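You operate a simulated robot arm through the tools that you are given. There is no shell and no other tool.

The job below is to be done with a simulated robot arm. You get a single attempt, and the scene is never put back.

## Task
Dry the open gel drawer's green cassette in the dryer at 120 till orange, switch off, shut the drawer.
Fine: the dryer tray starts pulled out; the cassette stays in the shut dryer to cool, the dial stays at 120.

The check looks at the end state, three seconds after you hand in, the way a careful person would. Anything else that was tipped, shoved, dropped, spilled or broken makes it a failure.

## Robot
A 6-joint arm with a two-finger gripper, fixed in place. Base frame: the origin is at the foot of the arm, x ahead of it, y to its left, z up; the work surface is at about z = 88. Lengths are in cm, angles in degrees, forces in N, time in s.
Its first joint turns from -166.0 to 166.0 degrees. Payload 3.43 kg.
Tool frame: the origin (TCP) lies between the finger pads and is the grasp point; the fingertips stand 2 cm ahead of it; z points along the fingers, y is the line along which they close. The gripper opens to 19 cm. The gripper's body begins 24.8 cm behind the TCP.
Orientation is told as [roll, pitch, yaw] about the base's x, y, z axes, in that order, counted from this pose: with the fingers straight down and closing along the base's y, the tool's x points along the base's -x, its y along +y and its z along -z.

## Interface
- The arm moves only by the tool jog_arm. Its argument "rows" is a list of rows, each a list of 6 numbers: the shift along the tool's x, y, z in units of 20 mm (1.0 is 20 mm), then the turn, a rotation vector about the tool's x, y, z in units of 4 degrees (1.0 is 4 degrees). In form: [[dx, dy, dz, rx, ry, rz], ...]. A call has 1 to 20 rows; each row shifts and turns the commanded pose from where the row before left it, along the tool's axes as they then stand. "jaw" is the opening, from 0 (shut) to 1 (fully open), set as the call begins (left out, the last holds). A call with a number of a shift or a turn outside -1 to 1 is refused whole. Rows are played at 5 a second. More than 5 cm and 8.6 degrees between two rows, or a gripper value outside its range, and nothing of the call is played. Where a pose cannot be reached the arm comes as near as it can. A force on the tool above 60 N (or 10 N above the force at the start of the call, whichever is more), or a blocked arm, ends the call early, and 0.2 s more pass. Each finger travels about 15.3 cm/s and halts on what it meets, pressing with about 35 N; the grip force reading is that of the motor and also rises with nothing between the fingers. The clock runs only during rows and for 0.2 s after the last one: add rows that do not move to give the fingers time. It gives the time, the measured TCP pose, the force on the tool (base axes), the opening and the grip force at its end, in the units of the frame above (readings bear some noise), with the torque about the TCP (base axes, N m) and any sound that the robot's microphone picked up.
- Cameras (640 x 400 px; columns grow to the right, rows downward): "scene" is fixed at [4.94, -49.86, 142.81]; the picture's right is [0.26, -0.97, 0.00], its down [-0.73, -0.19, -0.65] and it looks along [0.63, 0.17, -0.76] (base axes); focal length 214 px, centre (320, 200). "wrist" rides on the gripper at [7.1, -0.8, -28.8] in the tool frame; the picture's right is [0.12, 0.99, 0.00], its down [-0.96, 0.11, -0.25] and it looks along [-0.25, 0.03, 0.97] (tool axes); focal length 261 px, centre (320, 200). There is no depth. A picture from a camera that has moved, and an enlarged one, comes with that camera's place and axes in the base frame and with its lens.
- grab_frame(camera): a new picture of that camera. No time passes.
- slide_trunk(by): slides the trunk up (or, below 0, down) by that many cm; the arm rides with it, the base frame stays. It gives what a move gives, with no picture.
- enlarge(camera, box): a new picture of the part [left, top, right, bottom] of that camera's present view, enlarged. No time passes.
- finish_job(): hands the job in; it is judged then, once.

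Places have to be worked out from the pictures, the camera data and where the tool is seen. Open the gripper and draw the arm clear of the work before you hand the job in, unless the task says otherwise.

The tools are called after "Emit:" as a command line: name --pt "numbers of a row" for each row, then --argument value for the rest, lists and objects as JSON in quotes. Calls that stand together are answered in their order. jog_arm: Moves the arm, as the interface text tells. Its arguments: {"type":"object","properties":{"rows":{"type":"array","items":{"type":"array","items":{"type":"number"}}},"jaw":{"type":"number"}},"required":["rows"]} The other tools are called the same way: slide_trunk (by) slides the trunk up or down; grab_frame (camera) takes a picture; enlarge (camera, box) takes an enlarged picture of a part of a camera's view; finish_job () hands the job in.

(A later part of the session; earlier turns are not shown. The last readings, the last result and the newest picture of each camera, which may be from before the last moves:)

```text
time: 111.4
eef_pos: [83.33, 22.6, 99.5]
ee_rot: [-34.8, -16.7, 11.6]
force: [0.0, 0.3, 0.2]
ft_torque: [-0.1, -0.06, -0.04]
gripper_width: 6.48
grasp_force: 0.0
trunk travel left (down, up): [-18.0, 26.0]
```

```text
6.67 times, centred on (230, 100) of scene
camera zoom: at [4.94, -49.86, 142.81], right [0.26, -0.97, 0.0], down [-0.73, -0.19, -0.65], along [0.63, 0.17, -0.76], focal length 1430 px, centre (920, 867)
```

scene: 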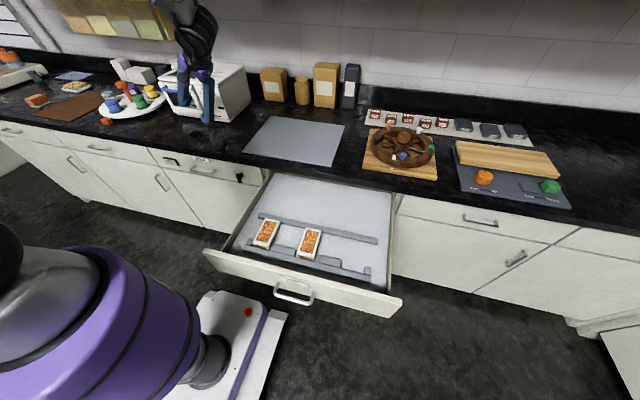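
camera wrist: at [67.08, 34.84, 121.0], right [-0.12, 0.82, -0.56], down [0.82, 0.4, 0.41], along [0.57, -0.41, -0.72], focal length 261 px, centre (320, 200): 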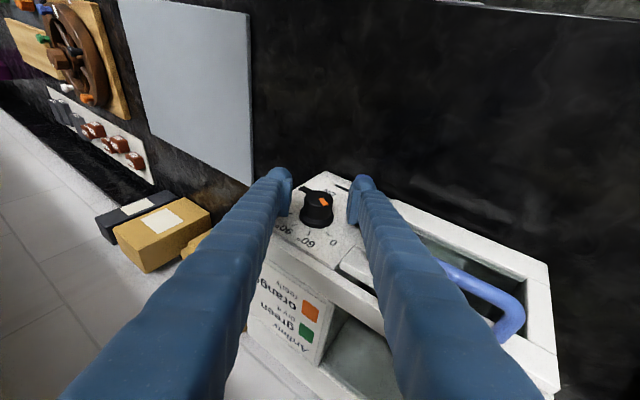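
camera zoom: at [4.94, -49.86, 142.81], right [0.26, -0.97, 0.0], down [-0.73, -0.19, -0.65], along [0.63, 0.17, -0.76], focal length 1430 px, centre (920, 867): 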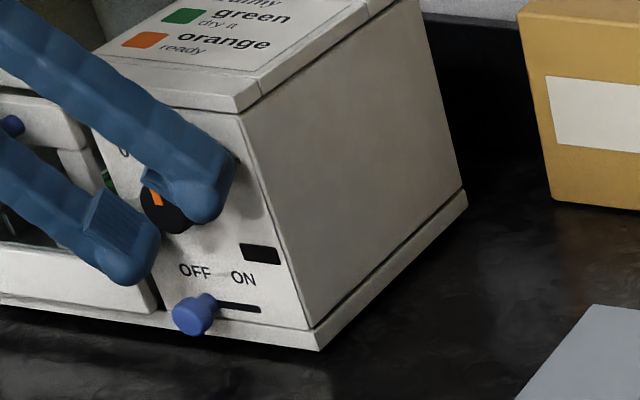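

The mark now points up, between 60 and 90. I grip again and turn 57°.

Emit:
jog_arm --pt "0 0 0 0 0 0" --pt "0 0 0 0 0 0" --pt "0 0 0 0 0 0" --jaw 0.1

Emit:
jog_arm --pt "0 0 0 -0.705 0 0.257" --pt "0 0 0 -0.705 0 0.257" --pt "0 0 0 -0.705 0 0.257" --pt "0 0 0 -0.705 0 0.257" --pt "0 0 0 -0.705 0 0.257" --pt "0 0 0 -0.705 0 0.257" --pt "0 0 0 -0.705 0 0.257" --pt "0 0 0 -0.705 0 0.257" --pt "0 0 0 -0.705 0 0.257" --pt "0 0 0 -0.705 0 0.257" --pt "0 0 0 -0.705 0 0.257" --pt "0 0 0 -0.705 0 0.257" --pt "0 0 0 -0.705 0 0.257" --pt "0 0 0 -0.705 0 0.257" --pt "0 0 0 -0.705 0 0.257" --pt "0 0 0 -0.705 0 0.257" --pt "0 0 0 -0.705 0 0.257" --pt "0 0 0 -0.705 0 0.257" --pt "0 0 0 -0.705 0 0.257" --pt "0 0 0 0 0 0"

Emit:
enlarge --camera "wrist" --box '[250, 140, 390, 280]'

```text
time: 112.2
eef_pos: [83.42, 22.46, 99.63]
ee_rot: [-34.8, -16.7, 11.8]
force: [2.4, -5.6, 0.7]
ft_torque: [0.02, -0.08, -0.21]
gripper_width: 3.13
grasp_force: 45.0
trunk travel left (down, up): [-18.0, 26.0]
```

```text
time: 116.4
eef_pos: [83.5, 22.47, 99.49]
ee_rot: [25.4, -18.2, -8.0]
force: [1.6, -5.3, -3.8]
ft_torque: [-0.43, 0.12, -0.03]
gripper_width: 3.15
grasp_force: 44.9
trunk travel left (down, up): [-18.0, 26.0]
```

```text
2.86 times, centred on (320, 210) of wrist
camera zoom: at [67.2, 11.57, 121.77], right [-0.12, 0.92, 0.37], down [0.82, -0.12, 0.56], along [0.56, 0.37, -0.74], focal length 745 px, centre (320, 171)
```

zoom: 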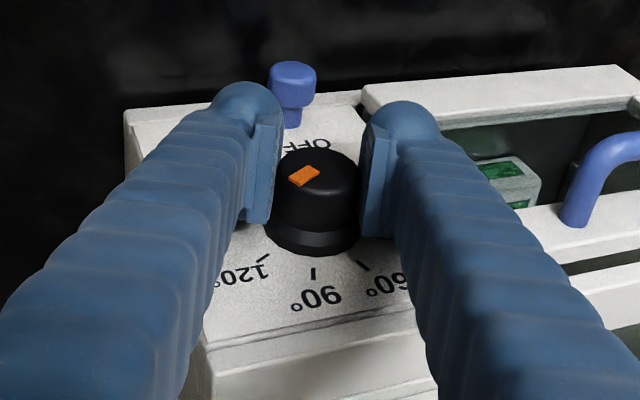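

The mark is close to the 120 tick. I enlarge to judge the remaining angle while still holding.

Emit:
enlarge --camera "wrist" --box '[290, 180, 345, 235]'

Emit:
enlarge --camera "scene" --box '[215, 80, 250, 115]'

```text
7.27 times, centred on (318, 208) of wrist
camera zoom: at [67.2, 11.57, 121.77], right [-0.12, 0.92, 0.37], down [0.82, -0.12, 0.56], along [0.56, 0.37, -0.74], focal length 1896 px, centre (338, 146)
```

zoom: 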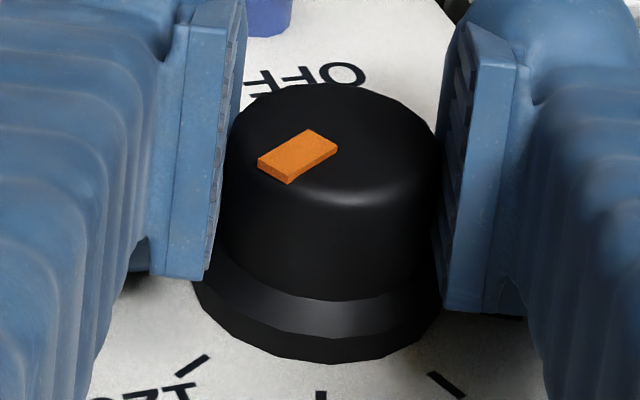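

```text
11.43 times, centred on (232, 98) of scene
camera zoom: at [4.94, -49.86, 142.81], right [0.26, -0.97, 0.0], down [-0.73, -0.19, -0.65], along [0.63, 0.17, -0.76], focal length 2451 px, centre (1320, 1371)
```

zoom: 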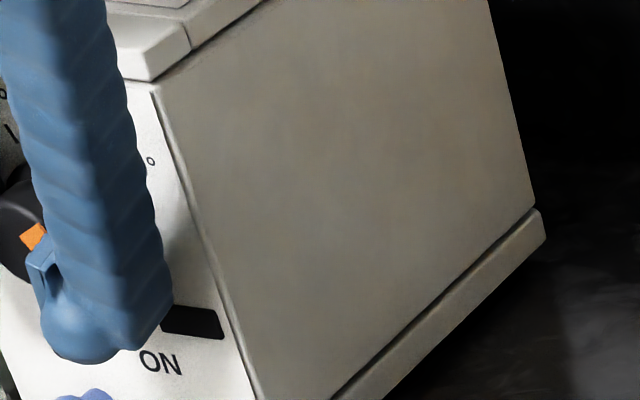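

The mark's long axis (≈151°) now lies parallel to the 120 tick (≈150°). I release the knob and check.

Emit:
jog_arm --pt "0 0 0 0 0 0" --pt "0 0 0 0 0 0" --pt "0 0 0 0 0 0" --jaw 0.34

Emit:
enlarge --camera "wrist" --box '[280, 180, 360, 260]'

```text
time: 117.2
eef_pos: [83.34, 22.48, 99.58]
ee_rot: [25.3, -18.2, -8.0]
force: [0.8, -0.2, 0.1]
ft_torque: [0.02, -0.01, 0.0]
gripper_width: 6.46
grasp_force: 0.1
trunk travel left (down, up): [-18.0, 26.0]
```

```text
5.00 times, centred on (320, 220) of wrist
camera zoom: at [67.15, 11.63, 121.8], right [-0.12, 0.92, 0.37], down [0.82, -0.12, 0.56], along [0.56, 0.37, -0.74], focal length 1303 px, centre (320, 100)
```

zoom: 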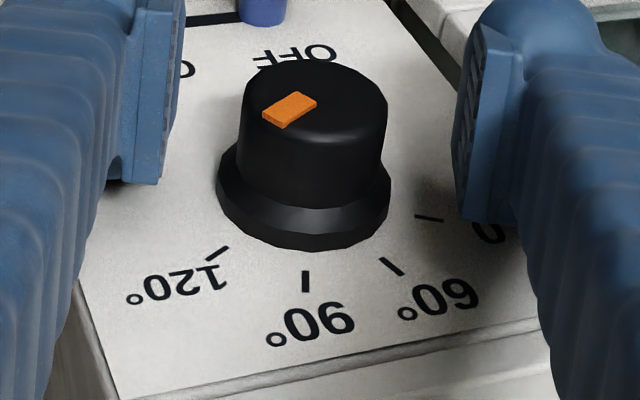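

The dial is at 120. I draw straight back from it and level the tool again.

Emit:
jog_arm --pt "0.846 0 -0.308 0 0 0" --pt "0.846 0 -0.308 0 0 0" --pt "0.846 0 -0.308 0 0 0" --pt "0.846 0 -0.308 0 0 0" --pt "0 0 0 0.94 0 -0.342" --pt "0 0 0 0.94 0 -0.342" --pt "0 0 0 0.94 0 -0.342" --pt "0 0 0 0.94 0 -0.342" --pt "0 0 0 0.94 0 -0.342" --pt "0 0 0 0.94 0 -0.342" --pt "0 0 0 0 0 0"

Emit:
grab_frame --camera "wrist"

Emit:
enlarge --camera "wrist" --box '[260, 160, 380, 280]'

Emit:
enlarge --camera "scene" --box '[200, 70, 260, 130]'

```text
time: 119.6
eef_pos: [76.24, 22.39, 99.68]
ee_rot: [-0.2, -20.0, 0.4]
force: [0.3, 0.0, 0.3]
ft_torque: [-0.11, 0.02, -0.05]
gripper_width: 6.43
grasp_force: 0.0
trunk travel left (down, up): [-18.0, 26.0]
```

```text
taken
camera wrist: at [59.86, 21.58, 124.29], right [-0.12, 0.99, -0.04], down [0.82, 0.12, 0.56], along [0.56, 0.03, -0.83], focal length 261 px, centre (320, 200)
```

wrist: 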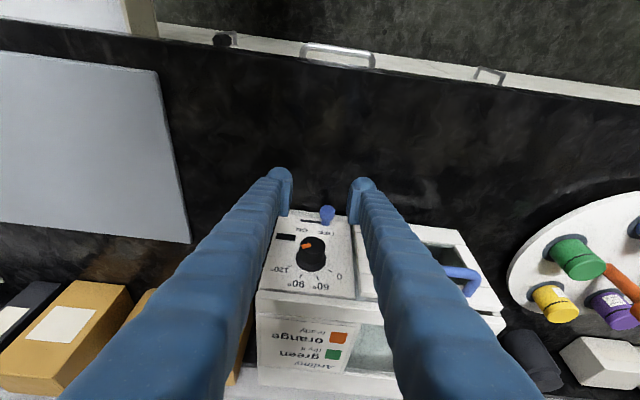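

```text
3.33 times, centred on (320, 220) of wrist
camera zoom: at [59.86, 21.58, 124.29], right [-0.12, 0.99, -0.04], down [0.82, 0.12, 0.56], along [0.56, 0.03, -0.83], focal length 869 px, centre (320, 133)
```

zoom: 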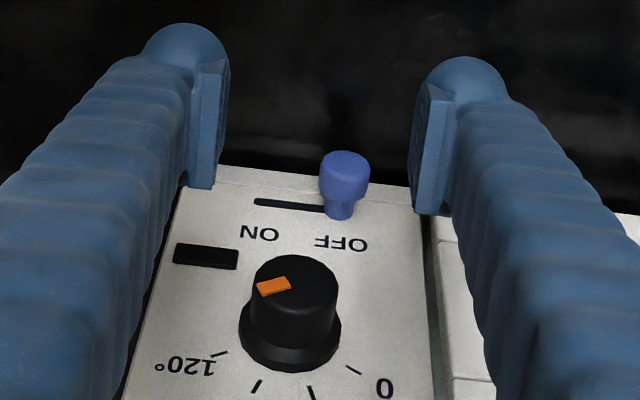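

```text
6.67 times, centred on (230, 100) of scene
camera zoom: at [4.94, -49.86, 142.81], right [0.26, -0.97, 0.0], down [-0.73, -0.19, -0.65], along [0.63, 0.17, -0.76], focal length 1430 px, centre (920, 867)
```

zoom: 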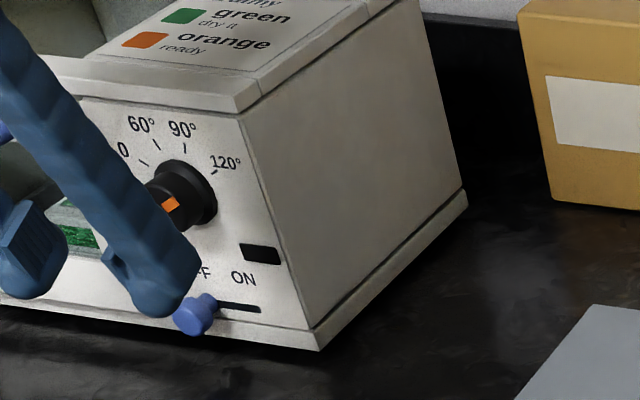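

Emit:
enlarge --camera "wrist" --box '[270, 210, 350, 300]'

Emit:
enlarge --camera "scene" --box '[210, 82, 240, 112]'

```text
4.44 times, centred on (310, 255) of wrist
camera zoom: at [59.86, 21.58, 124.29], right [-0.12, 0.99, -0.04], down [0.82, 0.12, 0.56], along [0.56, 0.03, -0.83], focal length 1158 px, centre (364, -44)
```

zoom: 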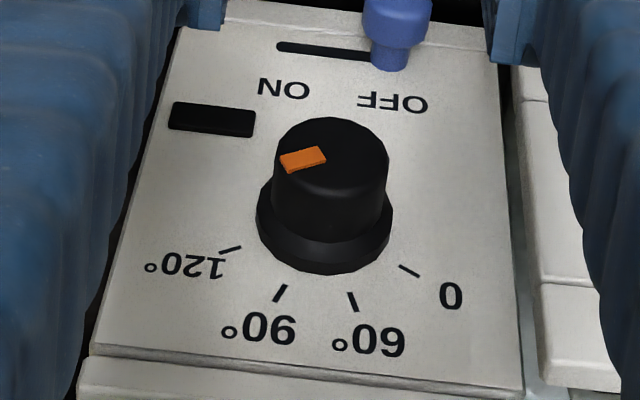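

```text
13.33 times, centred on (225, 97) of scene
camera zoom: at [4.94, -49.86, 142.81], right [0.26, -0.97, 0.0], down [-0.73, -0.19, -0.65], along [0.63, 0.17, -0.76], focal length 2860 px, centre (1587, 1573)
```

zoom: 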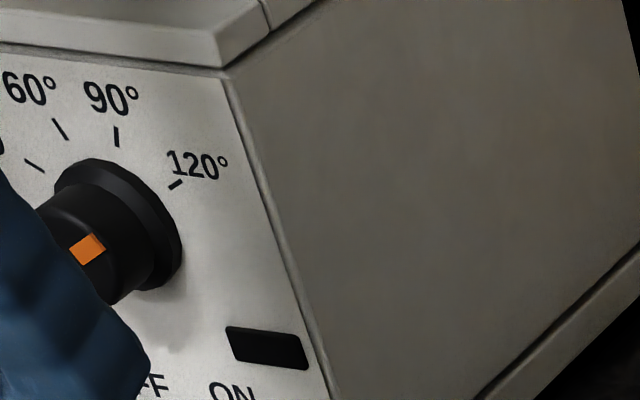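

The mark lies along the 120 tick from two views. Next is the switch: knob at about (84.4, 24.2, 91.2). I tilt to -25°, narrow the jaws to 4.6 cm and come down in front of it.

Emit:
jog_arm --pt "0 0 0 0 -0.625 0" --pt "0 0 0 0 -0.625 0" --pt "0.34 0.22 0.88 0 0 0" --pt "0.34 0.22 0.88 0 0 0" --pt "0.34 0.22 0.88 0 0 0" --pt "0.34 0.22 0.88 0 0 0" --pt "0 0 0 0 0 0" --jaw 0.242

Emit:
grab_frame --camera "wrist"

Emit:
enlarge --camera "wrist" --box '[260, 150, 380, 270]'

Emit:
enlarge --camera "scene" --box '[180, 60, 260, 140]'

```text
time: 121.2
eef_pos: [76.84, 24.29, 91.89]
ee_rot: [0.0, -24.9, 0.4]
force: [0.5, 0.7, 0.6]
ft_torque: [-0.06, 0.0, -0.03]
gripper_width: 4.61
grasp_force: 0.0
trunk travel left (down, up): [-18.0, 26.0]
```

```text
taken
camera wrist: at [58.38, 23.32, 115.11], right [-0.11, 0.99, -0.05], down [0.77, 0.12, 0.63], along [0.63, 0.03, -0.77], focal length 261 px, centre (320, 200)
```

wrist: 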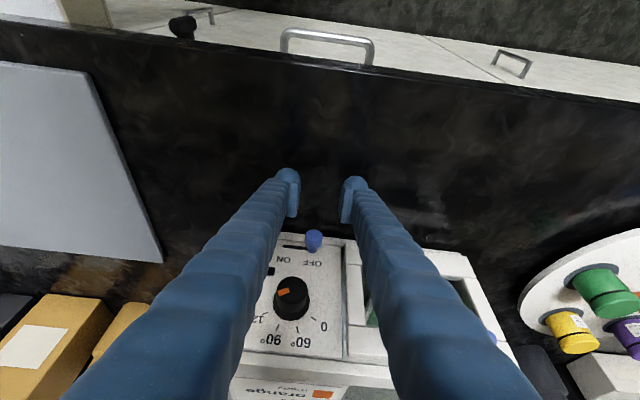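

```text
3.33 times, centred on (320, 210) of wrist
camera zoom: at [58.38, 23.32, 115.11], right [-0.11, 0.99, -0.05], down [0.77, 0.12, 0.63], along [0.63, 0.03, -0.77], focal length 869 px, centre (320, 167)
```

zoom: 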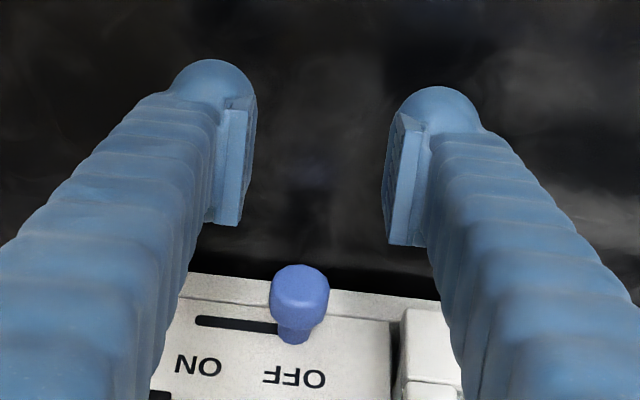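

```text
5.00 times, centred on (220, 100) of scene
camera zoom: at [4.94, -49.86, 142.81], right [0.26, -0.97, 0.0], down [-0.73, -0.19, -0.65], along [0.63, 0.17, -0.76], focal length 1072 px, centre (820, 700)
```

zoom: 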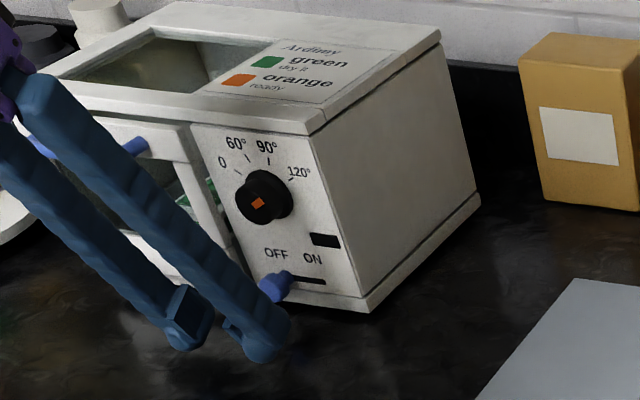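

The knob lies midway between the fingers. I slide forward 6.4 cm to straddle it.

Emit:
jog_arm --pt "-0.815 -0.05 0.38 0 0 0" --pt "-0.815 0 0.38 0 0 0" --pt "-0.815 0 0.38 0 0 0" --pt "-0.27 0 0.126 0 0 0" --pt "-0.2 0 0.093 0 0 0" --pt "0 0 0 0 0 0"

Emit:
enlarge --camera "wrist" --box '[260, 150, 380, 270]'

Emit:
enlarge --camera "scene" --box '[180, 60, 260, 140]'

```text
time: 122.6
eef_pos: [83.05, 24.09, 92.07]
ee_rot: [-0.1, -24.9, 0.5]
force: [-0.2, 0.0, -0.3]
ft_torque: [-0.01, 0.0, -0.02]
gripper_width: 4.62
grasp_force: 0.0
trunk travel left (down, up): [-18.0, 26.0]
```

```text
3.33 times, centred on (320, 210) of wrist
camera zoom: at [64.72, 23.17, 115.19], right [-0.12, 0.99, -0.05], down [0.77, 0.12, 0.63], along [0.63, 0.03, -0.77], focal length 869 px, centre (320, 167)
```

zoom: 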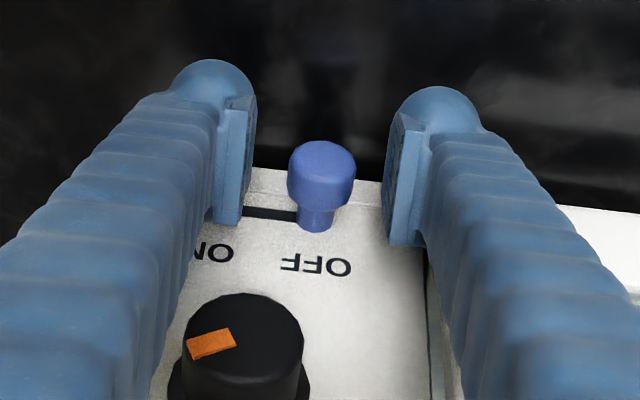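

```text
5.00 times, centred on (220, 100) of scene
camera zoom: at [4.94, -49.86, 142.81], right [0.26, -0.97, 0.0], down [-0.73, -0.19, -0.65], along [0.63, 0.17, -0.76], focal length 1072 px, centre (820, 700)
```

zoom: 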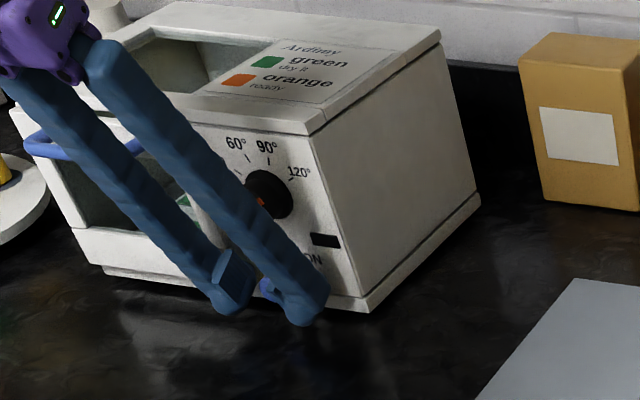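

The knob is between the pads. Before gripping and switching on I take a reference look at the cassette through the windows, then close on the knob.

Emit:
jog_arm --pt "0 0 0 0 0 0" --pt "0 0 0 0 0 0" --pt "0 0 0 0 0 0" --jaw 0.05

Emit:
enlarge --camera "wrist" --box '[260, 150, 380, 270]'

Emit:
grab_frame --camera "wrist"

Emit:
enlarge --camera "scene" --box '[160, 55, 250, 130]'

```text
time: 123.4
eef_pos: [83.01, 24.13, 92.11]
ee_rot: [-0.2, -25.0, 0.5]
force: [1.8, 1.0, -2.2]
ft_torque: [-0.02, 0.01, -0.07]
gripper_width: 2.19
grasp_force: 45.3
trunk travel left (down, up): [-18.0, 26.0]
```

```text
3.33 times, centred on (320, 210) of wrist
camera zoom: at [64.72, 23.18, 115.18], right [-0.12, 0.99, -0.05], down [0.77, 0.12, 0.63], along [0.63, 0.03, -0.77], focal length 869 px, centre (320, 167)
```

zoom: 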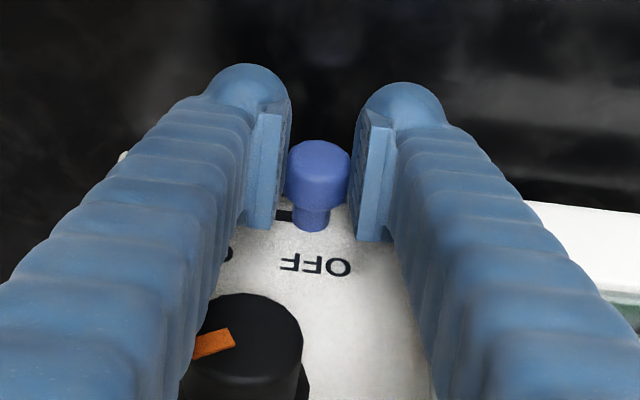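

```text
taken
camera wrist: at [64.72, 23.18, 115.18], right [-0.12, 0.99, -0.05], down [0.77, 0.12, 0.63], along [0.63, 0.03, -0.77], focal length 261 px, centre (320, 200)
```

wrist: 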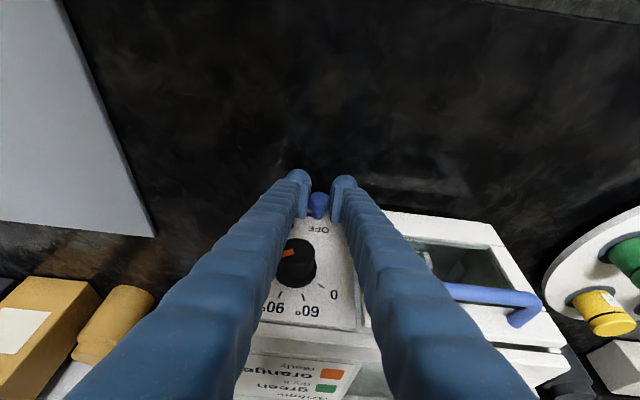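

```text
5.33 times, centred on (205, 92) of scene
camera zoom: at [4.94, -49.86, 142.81], right [0.26, -0.97, 0.0], down [-0.73, -0.19, -0.65], along [0.63, 0.17, -0.76], focal length 1144 px, centre (933, 773)
```

zoom: 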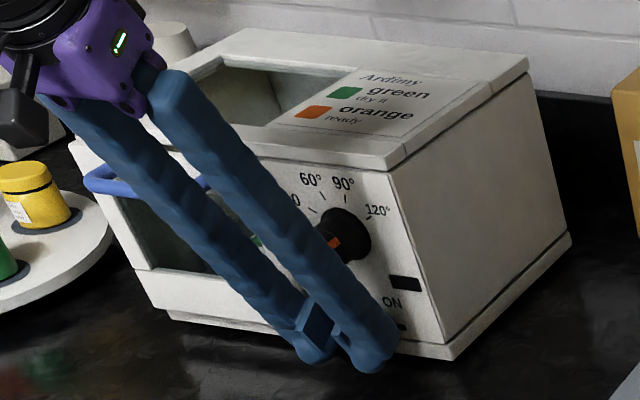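

Emit:
enlarge --camera "wrist" --box '[370, 210, 490, 330]'

Emit:
enlarge --camera "scene" --box '[175, 70, 225, 120]'

```text
3.33 times, centred on (430, 270) of wrist
camera zoom: at [64.72, 23.18, 115.18], right [-0.12, 0.99, -0.05], down [0.77, 0.12, 0.63], along [0.63, 0.03, -0.77], focal length 869 px, centre (-47, -33)
```

zoom: 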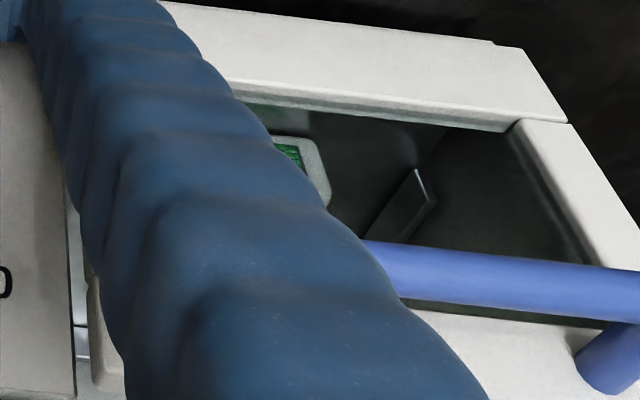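

```text
8.00 times, centred on (200, 95) of scene
camera zoom: at [4.94, -49.86, 142.81], right [0.26, -0.97, 0.0], down [-0.73, -0.19, -0.65], along [0.63, 0.17, -0.76], focal length 1716 px, centre (1280, 1040)
```

zoom: 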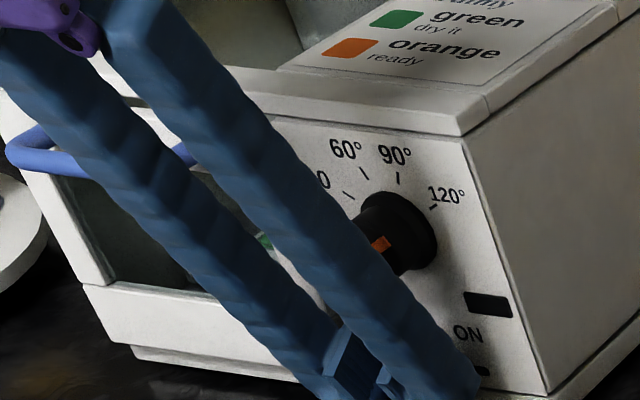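

A sliver of the green cassette is visible past the finger, and it will show more once the tool moves right. I slide the gripped switch toward ON (-y) by 3.4 cm, watching force and sound.

Emit:
jog_arm --pt "0 -0.25 0 0 0 0" --pt "0 -0.25 0 0 0 0" --pt "0 -0.25 0 0 0 0" --pt "0 -0.25 0 0 0 0" --pt "0 -0.25 0 0 0 0" --pt "0 -0.25 0 0 0 0" --pt "0 -0.2 0 0 0 0"

Emit:
enlarge --camera "wrist" --box '[260, 150, 380, 270]'

Emit:
enlarge --camera "scene" --box '[175, 60, 255, 140]'

Emit:
enlarge --camera "wrist" --box '[370, 210, 490, 330]'

```text
time: 125.0
eef_pos: [83.17, 20.65, 92.08]
ee_rot: [-0.3, -24.9, 0.6]
force: [-9.9, -1.7, -11.6]
ft_torque: [0.03, 0.26, -0.06]
gripper_width: 2.2
grasp_force: 45.2
trunk travel left (down, up): [-18.0, 26.0]
```

```text
3.33 times, centred on (320, 210) of wrist
camera zoom: at [64.76, 19.75, 115.23], right [-0.11, 0.99, -0.05], down [0.77, 0.12, 0.63], along [0.63, 0.03, -0.78], focal length 869 px, centre (320, 167)
```

zoom: 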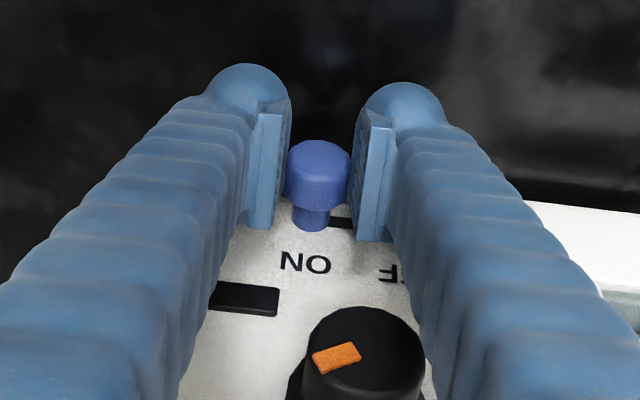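

```text
5.00 times, centred on (215, 100) of scene
camera zoom: at [4.94, -49.86, 142.81], right [0.26, -0.97, 0.0], down [-0.73, -0.19, -0.65], along [0.63, 0.17, -0.76], focal length 1072 px, centre (845, 700)
```

zoom: 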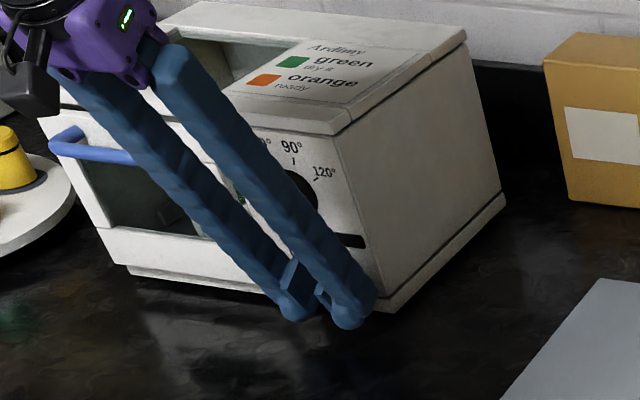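

```text
3.33 times, centred on (430, 270) of wrist
camera zoom: at [64.76, 19.75, 115.23], right [-0.11, 0.99, -0.05], down [0.77, 0.12, 0.63], along [0.63, 0.03, -0.78], focal length 869 px, centre (-47, -33)
```

zoom: 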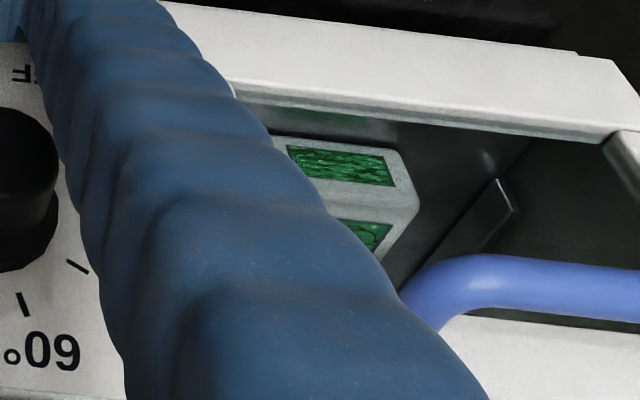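

The switch moved 3.5 cm with no stop felt yet, and the indicator is still dark. I push on in 2 mm steps to the end of its slot.

Emit:
jog_arm --pt "0 -0.1 0 0 0 0" --pt "0 -0.1 0 0 0 0"

Emit:
enlarge --camera "wrist" --box '[260, 150, 380, 270]'

Emit:
enlarge --camera "scene" --box '[215, 85, 265, 135]'

```text
time: 125.6
eef_pos: [83.12, 20.55, 92.1]
ee_rot: [-0.2, -25.1, 0.6]
force: [-17.6, 23.2, -13.2]
ft_torque: [0.12, 0.33, 0.2]
gripper_width: 2.21
grasp_force: 44.8
trunk travel left (down, up): [-18.0, 26.0]
```

```text
3.33 times, centred on (320, 210) of wrist
camera zoom: at [64.71, 19.63, 115.19], right [-0.12, 0.99, -0.05], down [0.77, 0.12, 0.63], along [0.63, 0.03, -0.77], focal length 869 px, centre (320, 167)
```

zoom: 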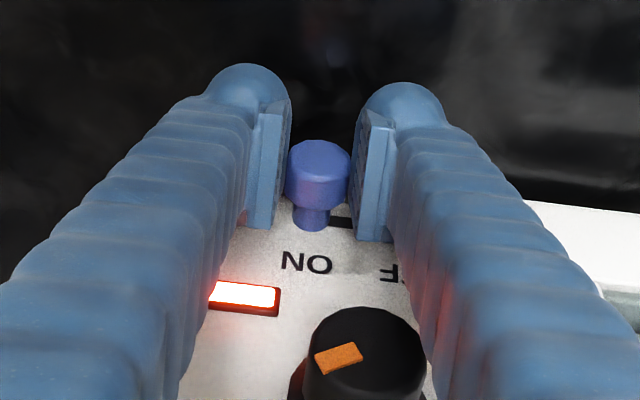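

```text
8.00 times, centred on (240, 110) of scene
camera zoom: at [4.94, -49.86, 142.81], right [0.26, -0.97, 0.0], down [-0.73, -0.19, -0.65], along [0.63, 0.17, -0.76], focal length 1716 px, centre (960, 920)
```

zoom: 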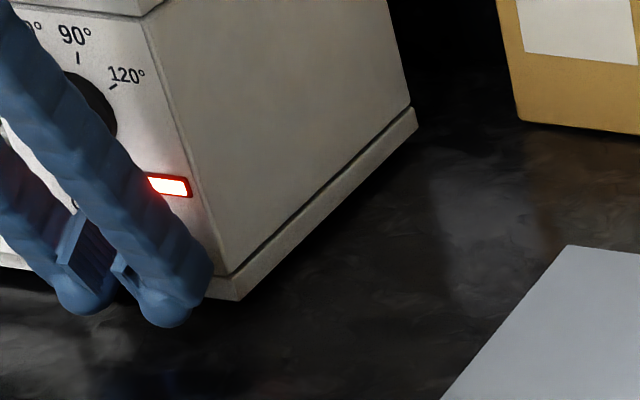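

The indicator light is on (from about t = 125.5). I hold still and watch the cassette in short intervals.

Emit:
jog_arm --pt "0 0 0 0 0 0" --pt "0 0 0 0 0 0" --pt "0 0 0 0 0 0" --pt "0 0 0 0 0 0" --pt "0 0 0 0 0 0"

Emit:
enlarge --camera "wrist" --box '[370, 210, 490, 330]'

```text
time: 126.8
eef_pos: [83.17, 20.68, 92.05]
ee_rot: [-0.2, -25.1, 0.6]
force: [-17.9, 36.4, -13.9]
ft_torque: [0.19, 0.29, 0.35]
gripper_width: 2.2
grasp_force: 45.2
trunk travel left (down, up): [-18.0, 26.0]
```

```text
3.33 times, centred on (430, 270) of wrist
camera zoom: at [64.72, 19.66, 115.21], right [-0.12, 0.99, -0.05], down [0.77, 0.12, 0.63], along [0.63, 0.03, -0.77], focal length 869 px, centre (-47, -33)
```

zoom: 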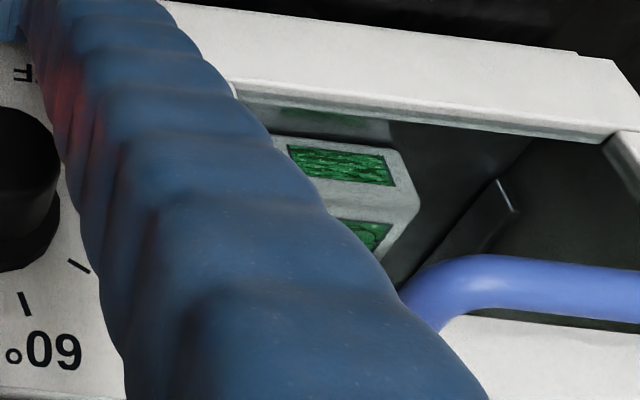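

Still green. I ease the side pressure by 1.5 mm (still held at the ON end) and keep waiting.

Emit:
jog_arm --pt "0 0.07 0 0 0 0" --pt "0 0 0 0 0 0" --pt "0 0 0 0 0 0" --pt "0 0 0 0 0 0" --pt "0 0 0 0 0 0" --pt "0 0 0 0 0 0" --pt "0 0 0 0 0 0" --pt "0 0 0 0 0 0" --pt "0 0 0 0 0 0"

Emit:
enlarge --camera "wrist" --box '[370, 210, 490, 330]'

Emit:
enlarge --camera "scene" --box '[215, 85, 265, 135]'

```text
time: 128.8
eef_pos: [83.09, 20.64, 92.04]
ee_rot: [-0.2, -25.0, 0.5]
force: [-26.1, 31.3, -11.5]
ft_torque: [0.14, 0.31, 0.32]
gripper_width: 2.19
grasp_force: 45.2
trunk travel left (down, up): [-18.0, 26.0]
```

```text
3.33 times, centred on (430, 270) of wrist
camera zoom: at [64.74, 19.7, 115.23], right [-0.12, 0.99, -0.05], down [0.77, 0.12, 0.63], along [0.63, 0.03, -0.77], focal length 869 px, centre (-47, -33)
```

zoom: 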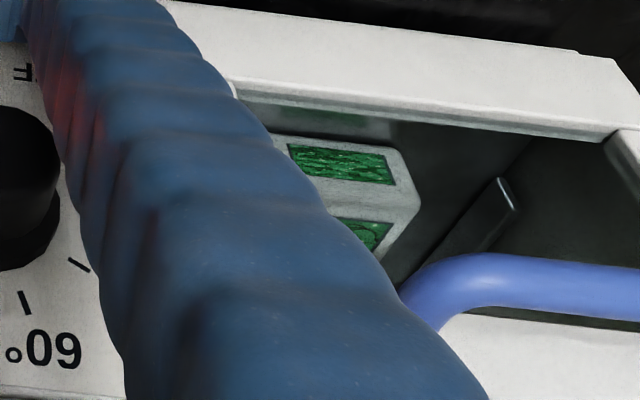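

```text
8.00 times, centred on (240, 110) of scene
camera zoom: at [4.94, -49.86, 142.81], right [0.26, -0.97, 0.0], down [-0.73, -0.19, -0.65], along [0.63, 0.17, -0.76], focal length 1716 px, centre (960, 920)
```

zoom: 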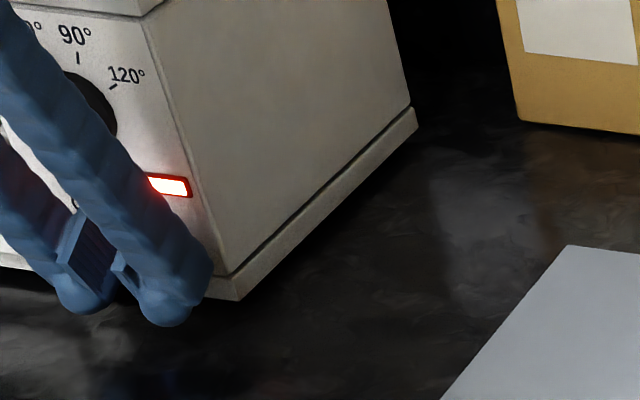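

Still green, light still on. I ease another 1.5 mm of side pressure and wait on.

Emit:
jog_arm --pt "0 0.07 0 0 0 0" --pt "0 0 0 0 0 0" --pt "0 0 0 0 0 0" --pt "0 0 0 0 0 0" --pt "0 0 0 0 0 0" --pt "0 0 0 0 0 0" --pt "0 0 0 0 0 0" --pt "0 0 0 0 0 0" --pt "0 0 0 0 0 0"

Emit:
enlarge --camera "wrist" --box '[370, 210, 490, 330]'

Emit:
enlarge --camera "wrist" --box '[260, 150, 380, 270]'

```text
time: 130.8
eef_pos: [83.27, 20.62, 92.09]
ee_rot: [-0.1, -25.0, 0.4]
force: [-21.6, 6.3, -8.1]
ft_torque: [0.04, 0.22, 0.03]
gripper_width: 2.17
grasp_force: 45.2
trunk travel left (down, up): [-18.0, 26.0]
```

```text
3.33 times, centred on (430, 270) of wrist
camera zoom: at [64.76, 19.73, 115.26], right [-0.11, 0.99, -0.05], down [0.77, 0.12, 0.63], along [0.63, 0.03, -0.77], focal length 869 px, centre (-47, -33)
```

zoom: 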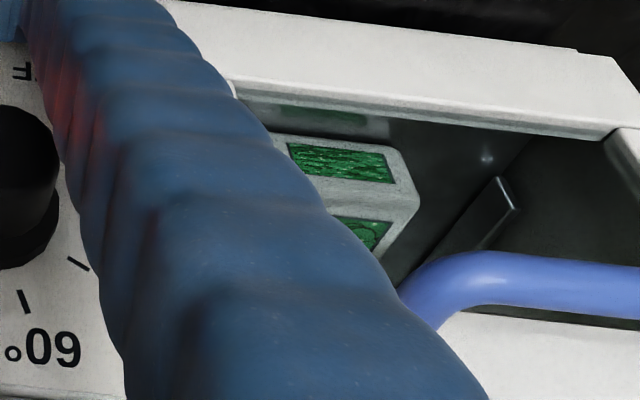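

```text
3.33 times, centred on (320, 210) of wrist
camera zoom: at [64.76, 19.73, 115.26], right [-0.11, 0.99, -0.05], down [0.77, 0.12, 0.63], along [0.63, 0.03, -0.77], focal length 869 px, centre (320, 167)
```

zoom: 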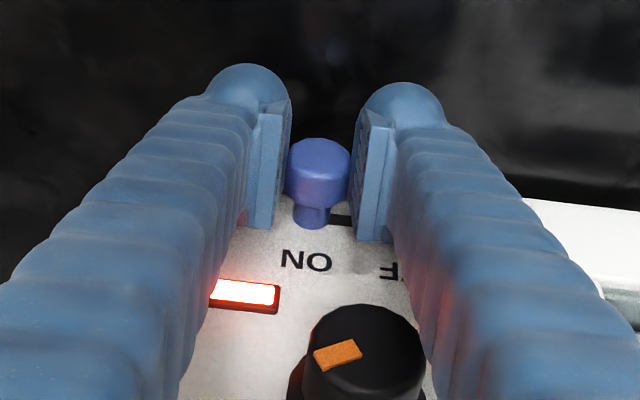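

The light stays on and the side force is small now. I keep waiting in intervals of about 2 s.

Emit:
jog_arm --pt "0 0 0 0 0 0" --pt "0 0 0 0 0 0" --pt "0 0 0 0 0 0" --pt "0 0 0 0 0 0" --pt "0 0 0 0 0 0" --pt "0 0 0 0 0 0" --pt "0 0 0 0 0 0" --pt "0 0 0 0 0 0" --pt "0 0 0 0 0 0"

Emit:
enlarge --camera "wrist" --box '[370, 210, 490, 330]'

```text
time: 132.8
eef_pos: [83.17, 20.72, 92.3]
ee_rot: [-0.1, -24.9, 0.3]
force: [-18.1, 0.0, -4.5]
ft_torque: [-0.02, 0.22, -0.07]
gripper_width: 2.18
grasp_force: 45.0
trunk travel left (down, up): [-18.0, 26.0]
```

```text
3.33 times, centred on (430, 270) of wrist
camera zoom: at [64.77, 19.73, 115.27], right [-0.11, 0.99, -0.05], down [0.77, 0.12, 0.63], along [0.63, 0.03, -0.77], focal length 869 px, centre (-47, -33)
```

zoom: 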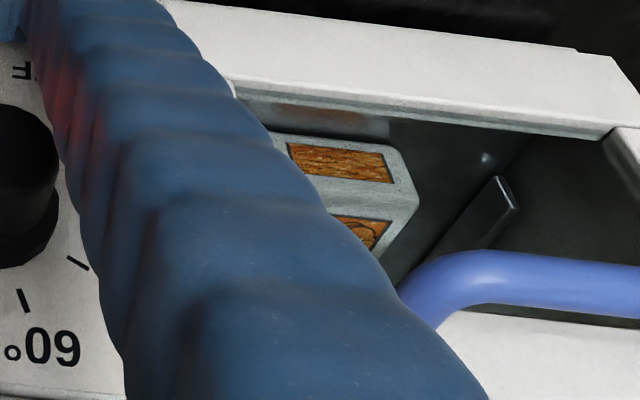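

The cassette has turned orange. I slide the switch back to OFF (+y) at once.

Emit:
jog_arm --pt "0 0.35 0 0 0 0" --pt "0 0.35 0 0 0 0" --pt "0 0.35 0 0 0 0" --pt "0 0.35 0 0 0 0" --pt "0 0.35 0 0 0 0"

Emit:
enlarge --camera "wrist" --box '[260, 150, 380, 270]'

Emit:
enlarge --camera "scene" --box '[205, 75, 265, 135]'

```text
time: 134.0
eef_pos: [83.13, 24.41, 92.12]
ee_rot: [-0.1, -25.1, 0.5]
force: [-11.3, 2.2, -3.1]
ft_torque: [-0.06, 0.05, -0.03]
gripper_width: 2.2
grasp_force: 45.3
trunk travel left (down, up): [-18.0, 26.0]
```

```text
3.33 times, centred on (320, 210) of wrist
camera zoom: at [64.75, 23.24, 115.26], right [-0.12, 0.99, -0.05], down [0.77, 0.12, 0.63], along [0.63, 0.03, -0.77], focal length 869 px, centre (320, 167)
```

zoom: 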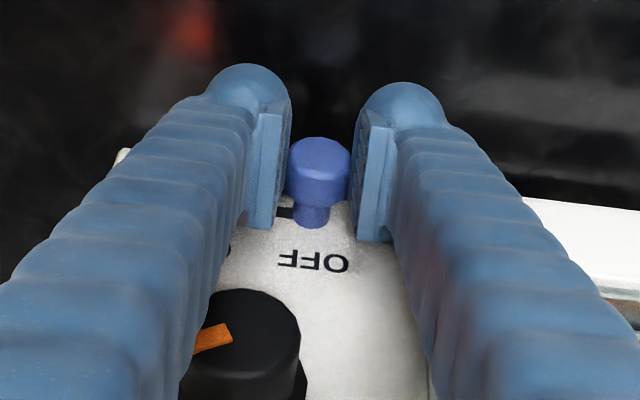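

```text
6.67 times, centred on (235, 105) of scene
camera zoom: at [4.94, -49.86, 142.81], right [0.26, -0.97, 0.0], down [-0.73, -0.19, -0.65], along [0.63, 0.17, -0.76], focal length 1430 px, centre (887, 833)
```

zoom: 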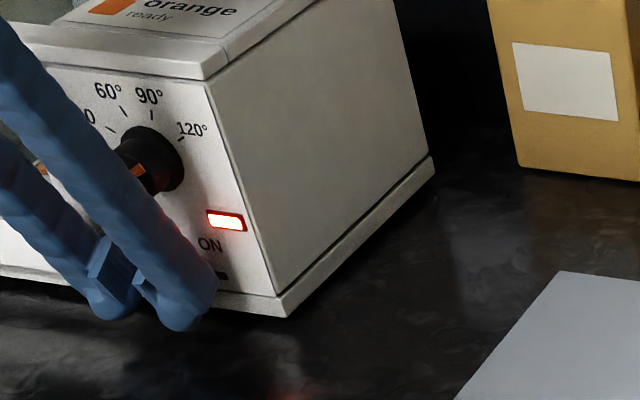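

The light is still on, so the switch is not fully at OFF; I push on to the end of the slot.

Emit:
jog_arm --pt "0 0.12 0 0 0 0" --pt "0 0.1 0 0 0 0"

Emit:
enlarge --camera "scene" --box '[205, 75, 265, 135]'

Emit:
enlarge --camera "wrist" --box '[370, 210, 490, 330]'

```text
time: 134.6
eef_pos: [83.12, 24.37, 92.17]
ee_rot: [-0.1, -25.1, 0.3]
force: [0.1, -23.2, 4.8]
ft_torque: [-0.2, -0.09, -0.27]
gripper_width: 2.15
grasp_force: 44.9
trunk travel left (down, up): [-18.0, 26.0]
```

```text
6.67 times, centred on (235, 105) of scene
camera zoom: at [4.94, -49.86, 142.81], right [0.26, -0.97, 0.0], down [-0.73, -0.19, -0.65], along [0.63, 0.17, -0.76], focal length 1430 px, centre (887, 833)
```

zoom: 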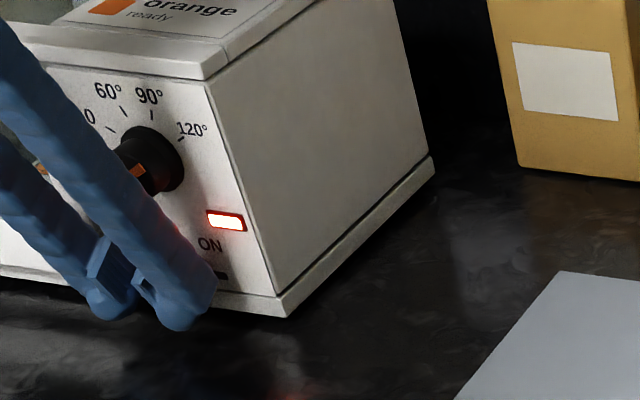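

```text
3.33 times, centred on (430, 270) of wrist
camera zoom: at [64.78, 23.4, 115.29], right [-0.11, 0.99, -0.05], down [0.77, 0.12, 0.63], along [0.63, 0.03, -0.77], focal length 869 px, centre (-47, -33)
```

zoom: 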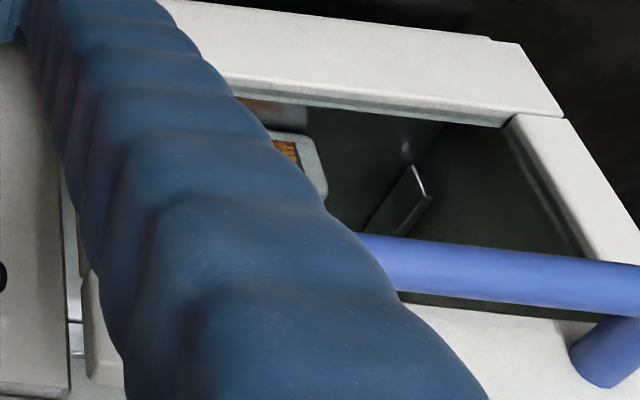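

The switch presses against its OFF end (23 N) but the light still glows; I give it a moment and look again.

Emit:
jog_arm --pt "0 0.05 0 0 0 0" --pt "0 0 0 0 0 0"

Emit:
enlarge --camera "scene" --box '[205, 75, 265, 135]'

Emit:
enlarge --camera "wrist" --box '[260, 150, 380, 270]'

```text
time: 135.2
eef_pos: [83.21, 24.39, 92.23]
ee_rot: [0.0, -24.9, 0.2]
force: [12.5, -46.8, 8.8]
ft_torque: [-0.26, -0.41, -0.46]
gripper_width: 2.19
grasp_force: 44.7
trunk travel left (down, up): [-18.0, 26.0]
```

```text
6.67 times, centred on (235, 105) of scene
camera zoom: at [4.94, -49.86, 142.81], right [0.26, -0.97, 0.0], down [-0.73, -0.19, -0.65], along [0.63, 0.17, -0.76], focal length 1430 px, centre (887, 833)
```

zoom: 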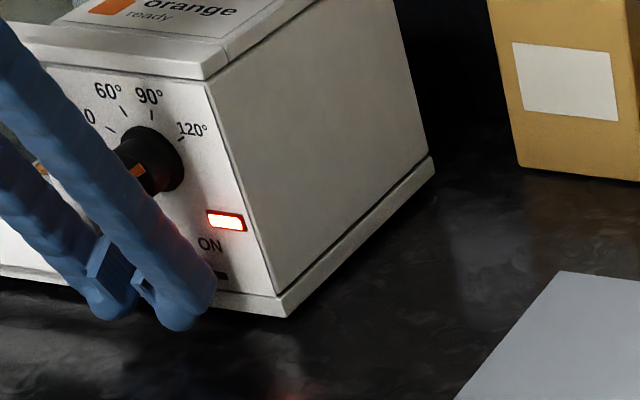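

```text
3.33 times, centred on (320, 210) of wrist
camera zoom: at [64.79, 23.41, 115.3], right [-0.11, 0.99, -0.05], down [0.77, 0.12, 0.63], along [0.63, 0.03, -0.77], focal length 869 px, centre (320, 167)
```

zoom: 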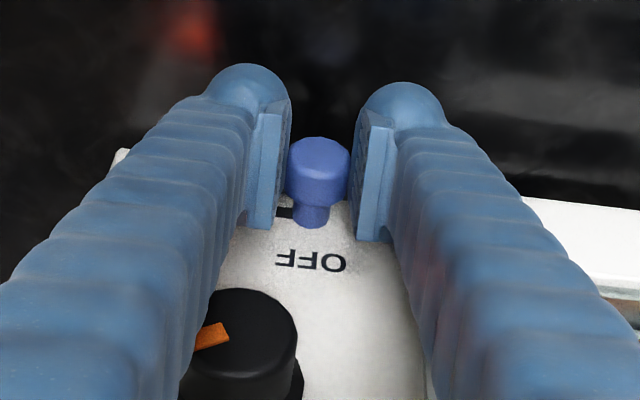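

The switch is at or slightly beyond its original OFF place. I ease the push and wait a second to see whether the lamp is just lagging.

Emit:
jog_arm --pt "0 -0.08 0 0 0 0" --pt "0 0 0 0 0 0" --pt "0 0 0 0 0 0"

Emit:
enlarge --camera "scene" --box '[205, 75, 265, 135]'

Emit:
enlarge --camera "wrist" --box '[370, 210, 490, 330]'

```text
time: 136.0
eef_pos: [83.13, 24.28, 92.14]
ee_rot: [-0.1, -25.0, 0.4]
force: [16.2, -42.6, 12.1]
ft_torque: [-0.29, -0.14, -0.42]
gripper_width: 2.2
grasp_force: 44.9
trunk travel left (down, up): [-18.0, 26.0]
```

```text
6.67 times, centred on (235, 105) of scene
camera zoom: at [4.94, -49.86, 142.81], right [0.26, -0.97, 0.0], down [-0.73, -0.19, -0.65], along [0.63, 0.17, -0.76], focal length 1430 px, centre (887, 833)
```

zoom: 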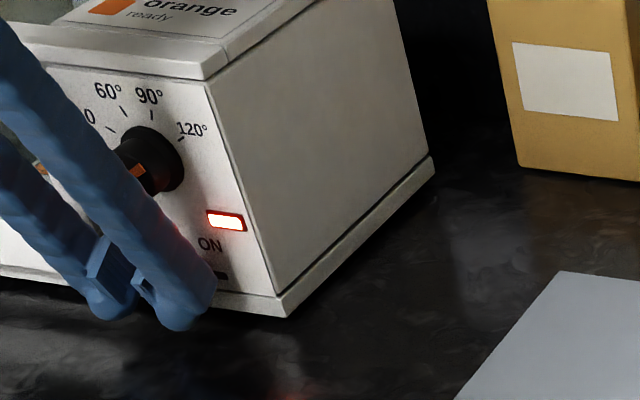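

```text
3.33 times, centred on (430, 270) of wrist
camera zoom: at [64.77, 23.34, 115.29], right [-0.11, 0.99, -0.05], down [0.77, 0.12, 0.63], along [0.63, 0.03, -0.77], focal length 869 px, centre (-47, -33)
```

zoom: 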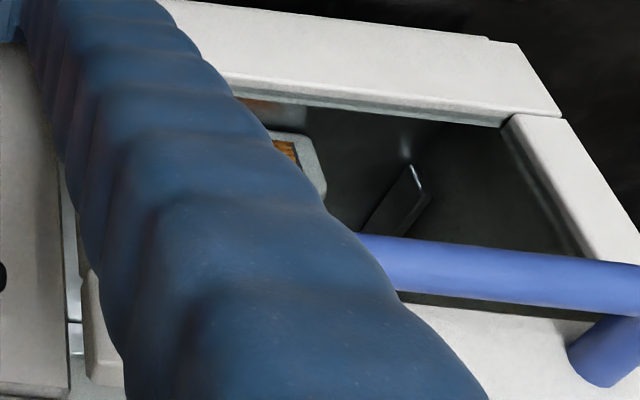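

The lamp stays lit though the switch sits at its OFF end; perhaps it is a "hot" lamp. I release the knob without moving and look directly at the switch position.

Emit:
jog_arm --pt "0 0 0 0 0 0" --pt "0 0 0 0 0 0" --jaw 0.22

Emit:
enlarge --camera "scene" --box '[205, 75, 265, 135]'

Emit:
enlarge --camera "wrist" --box '[260, 150, 380, 270]'

Emit:
enlarge --camera "wrist" --box '[370, 210, 490, 330]'

```text
time: 136.6
eef_pos: [83.05, 24.47, 92.07]
ee_rot: [-0.1, -25.0, 0.6]
force: [-8.0, -6.2, -0.3]
ft_torque: [0.0, 0.11, 0.26]
gripper_width: 3.88
grasp_force: 0.1
trunk travel left (down, up): [-18.0, 26.0]
```

```text
6.67 times, centred on (235, 105) of scene
camera zoom: at [4.94, -49.86, 142.81], right [0.26, -0.97, 0.0], down [-0.73, -0.19, -0.65], along [0.63, 0.17, -0.76], focal length 1430 px, centre (887, 833)
```

zoom: 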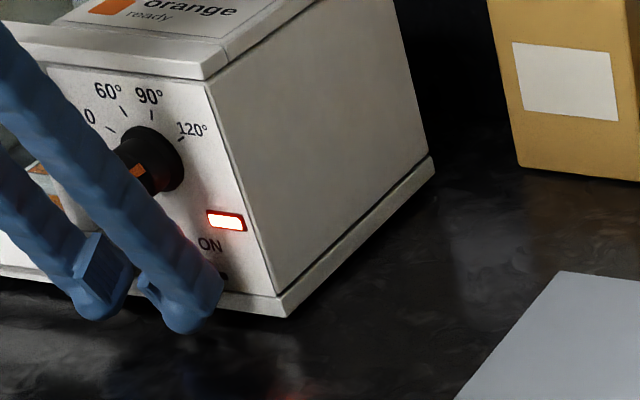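

```text
3.33 times, centred on (320, 210) of wrist
camera zoom: at [64.64, 23.58, 115.2], right [-0.12, 0.99, -0.05], down [0.77, 0.12, 0.63], along [0.63, 0.03, -0.77], focal length 869 px, centre (320, 167)
```

zoom: 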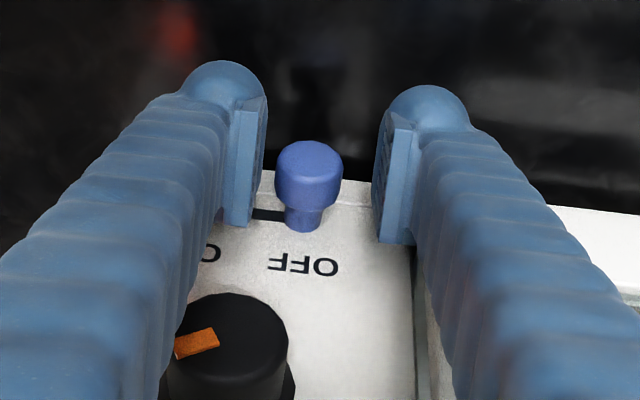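

```text
3.33 times, centred on (430, 270) of wrist
camera zoom: at [64.64, 23.58, 115.2], right [-0.12, 0.99, -0.05], down [0.77, 0.12, 0.63], along [0.63, 0.03, -0.77], focal length 869 px, centre (-47, -33)
```

zoom: 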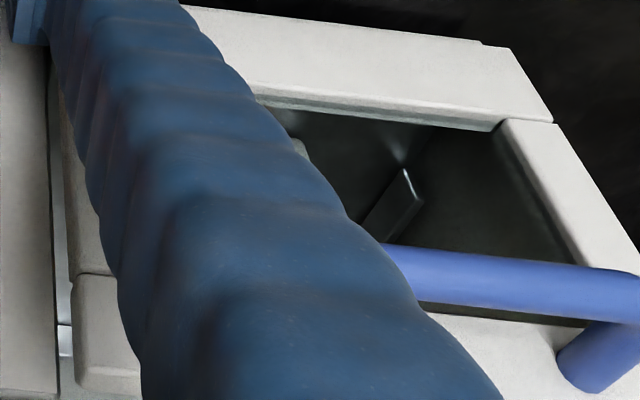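

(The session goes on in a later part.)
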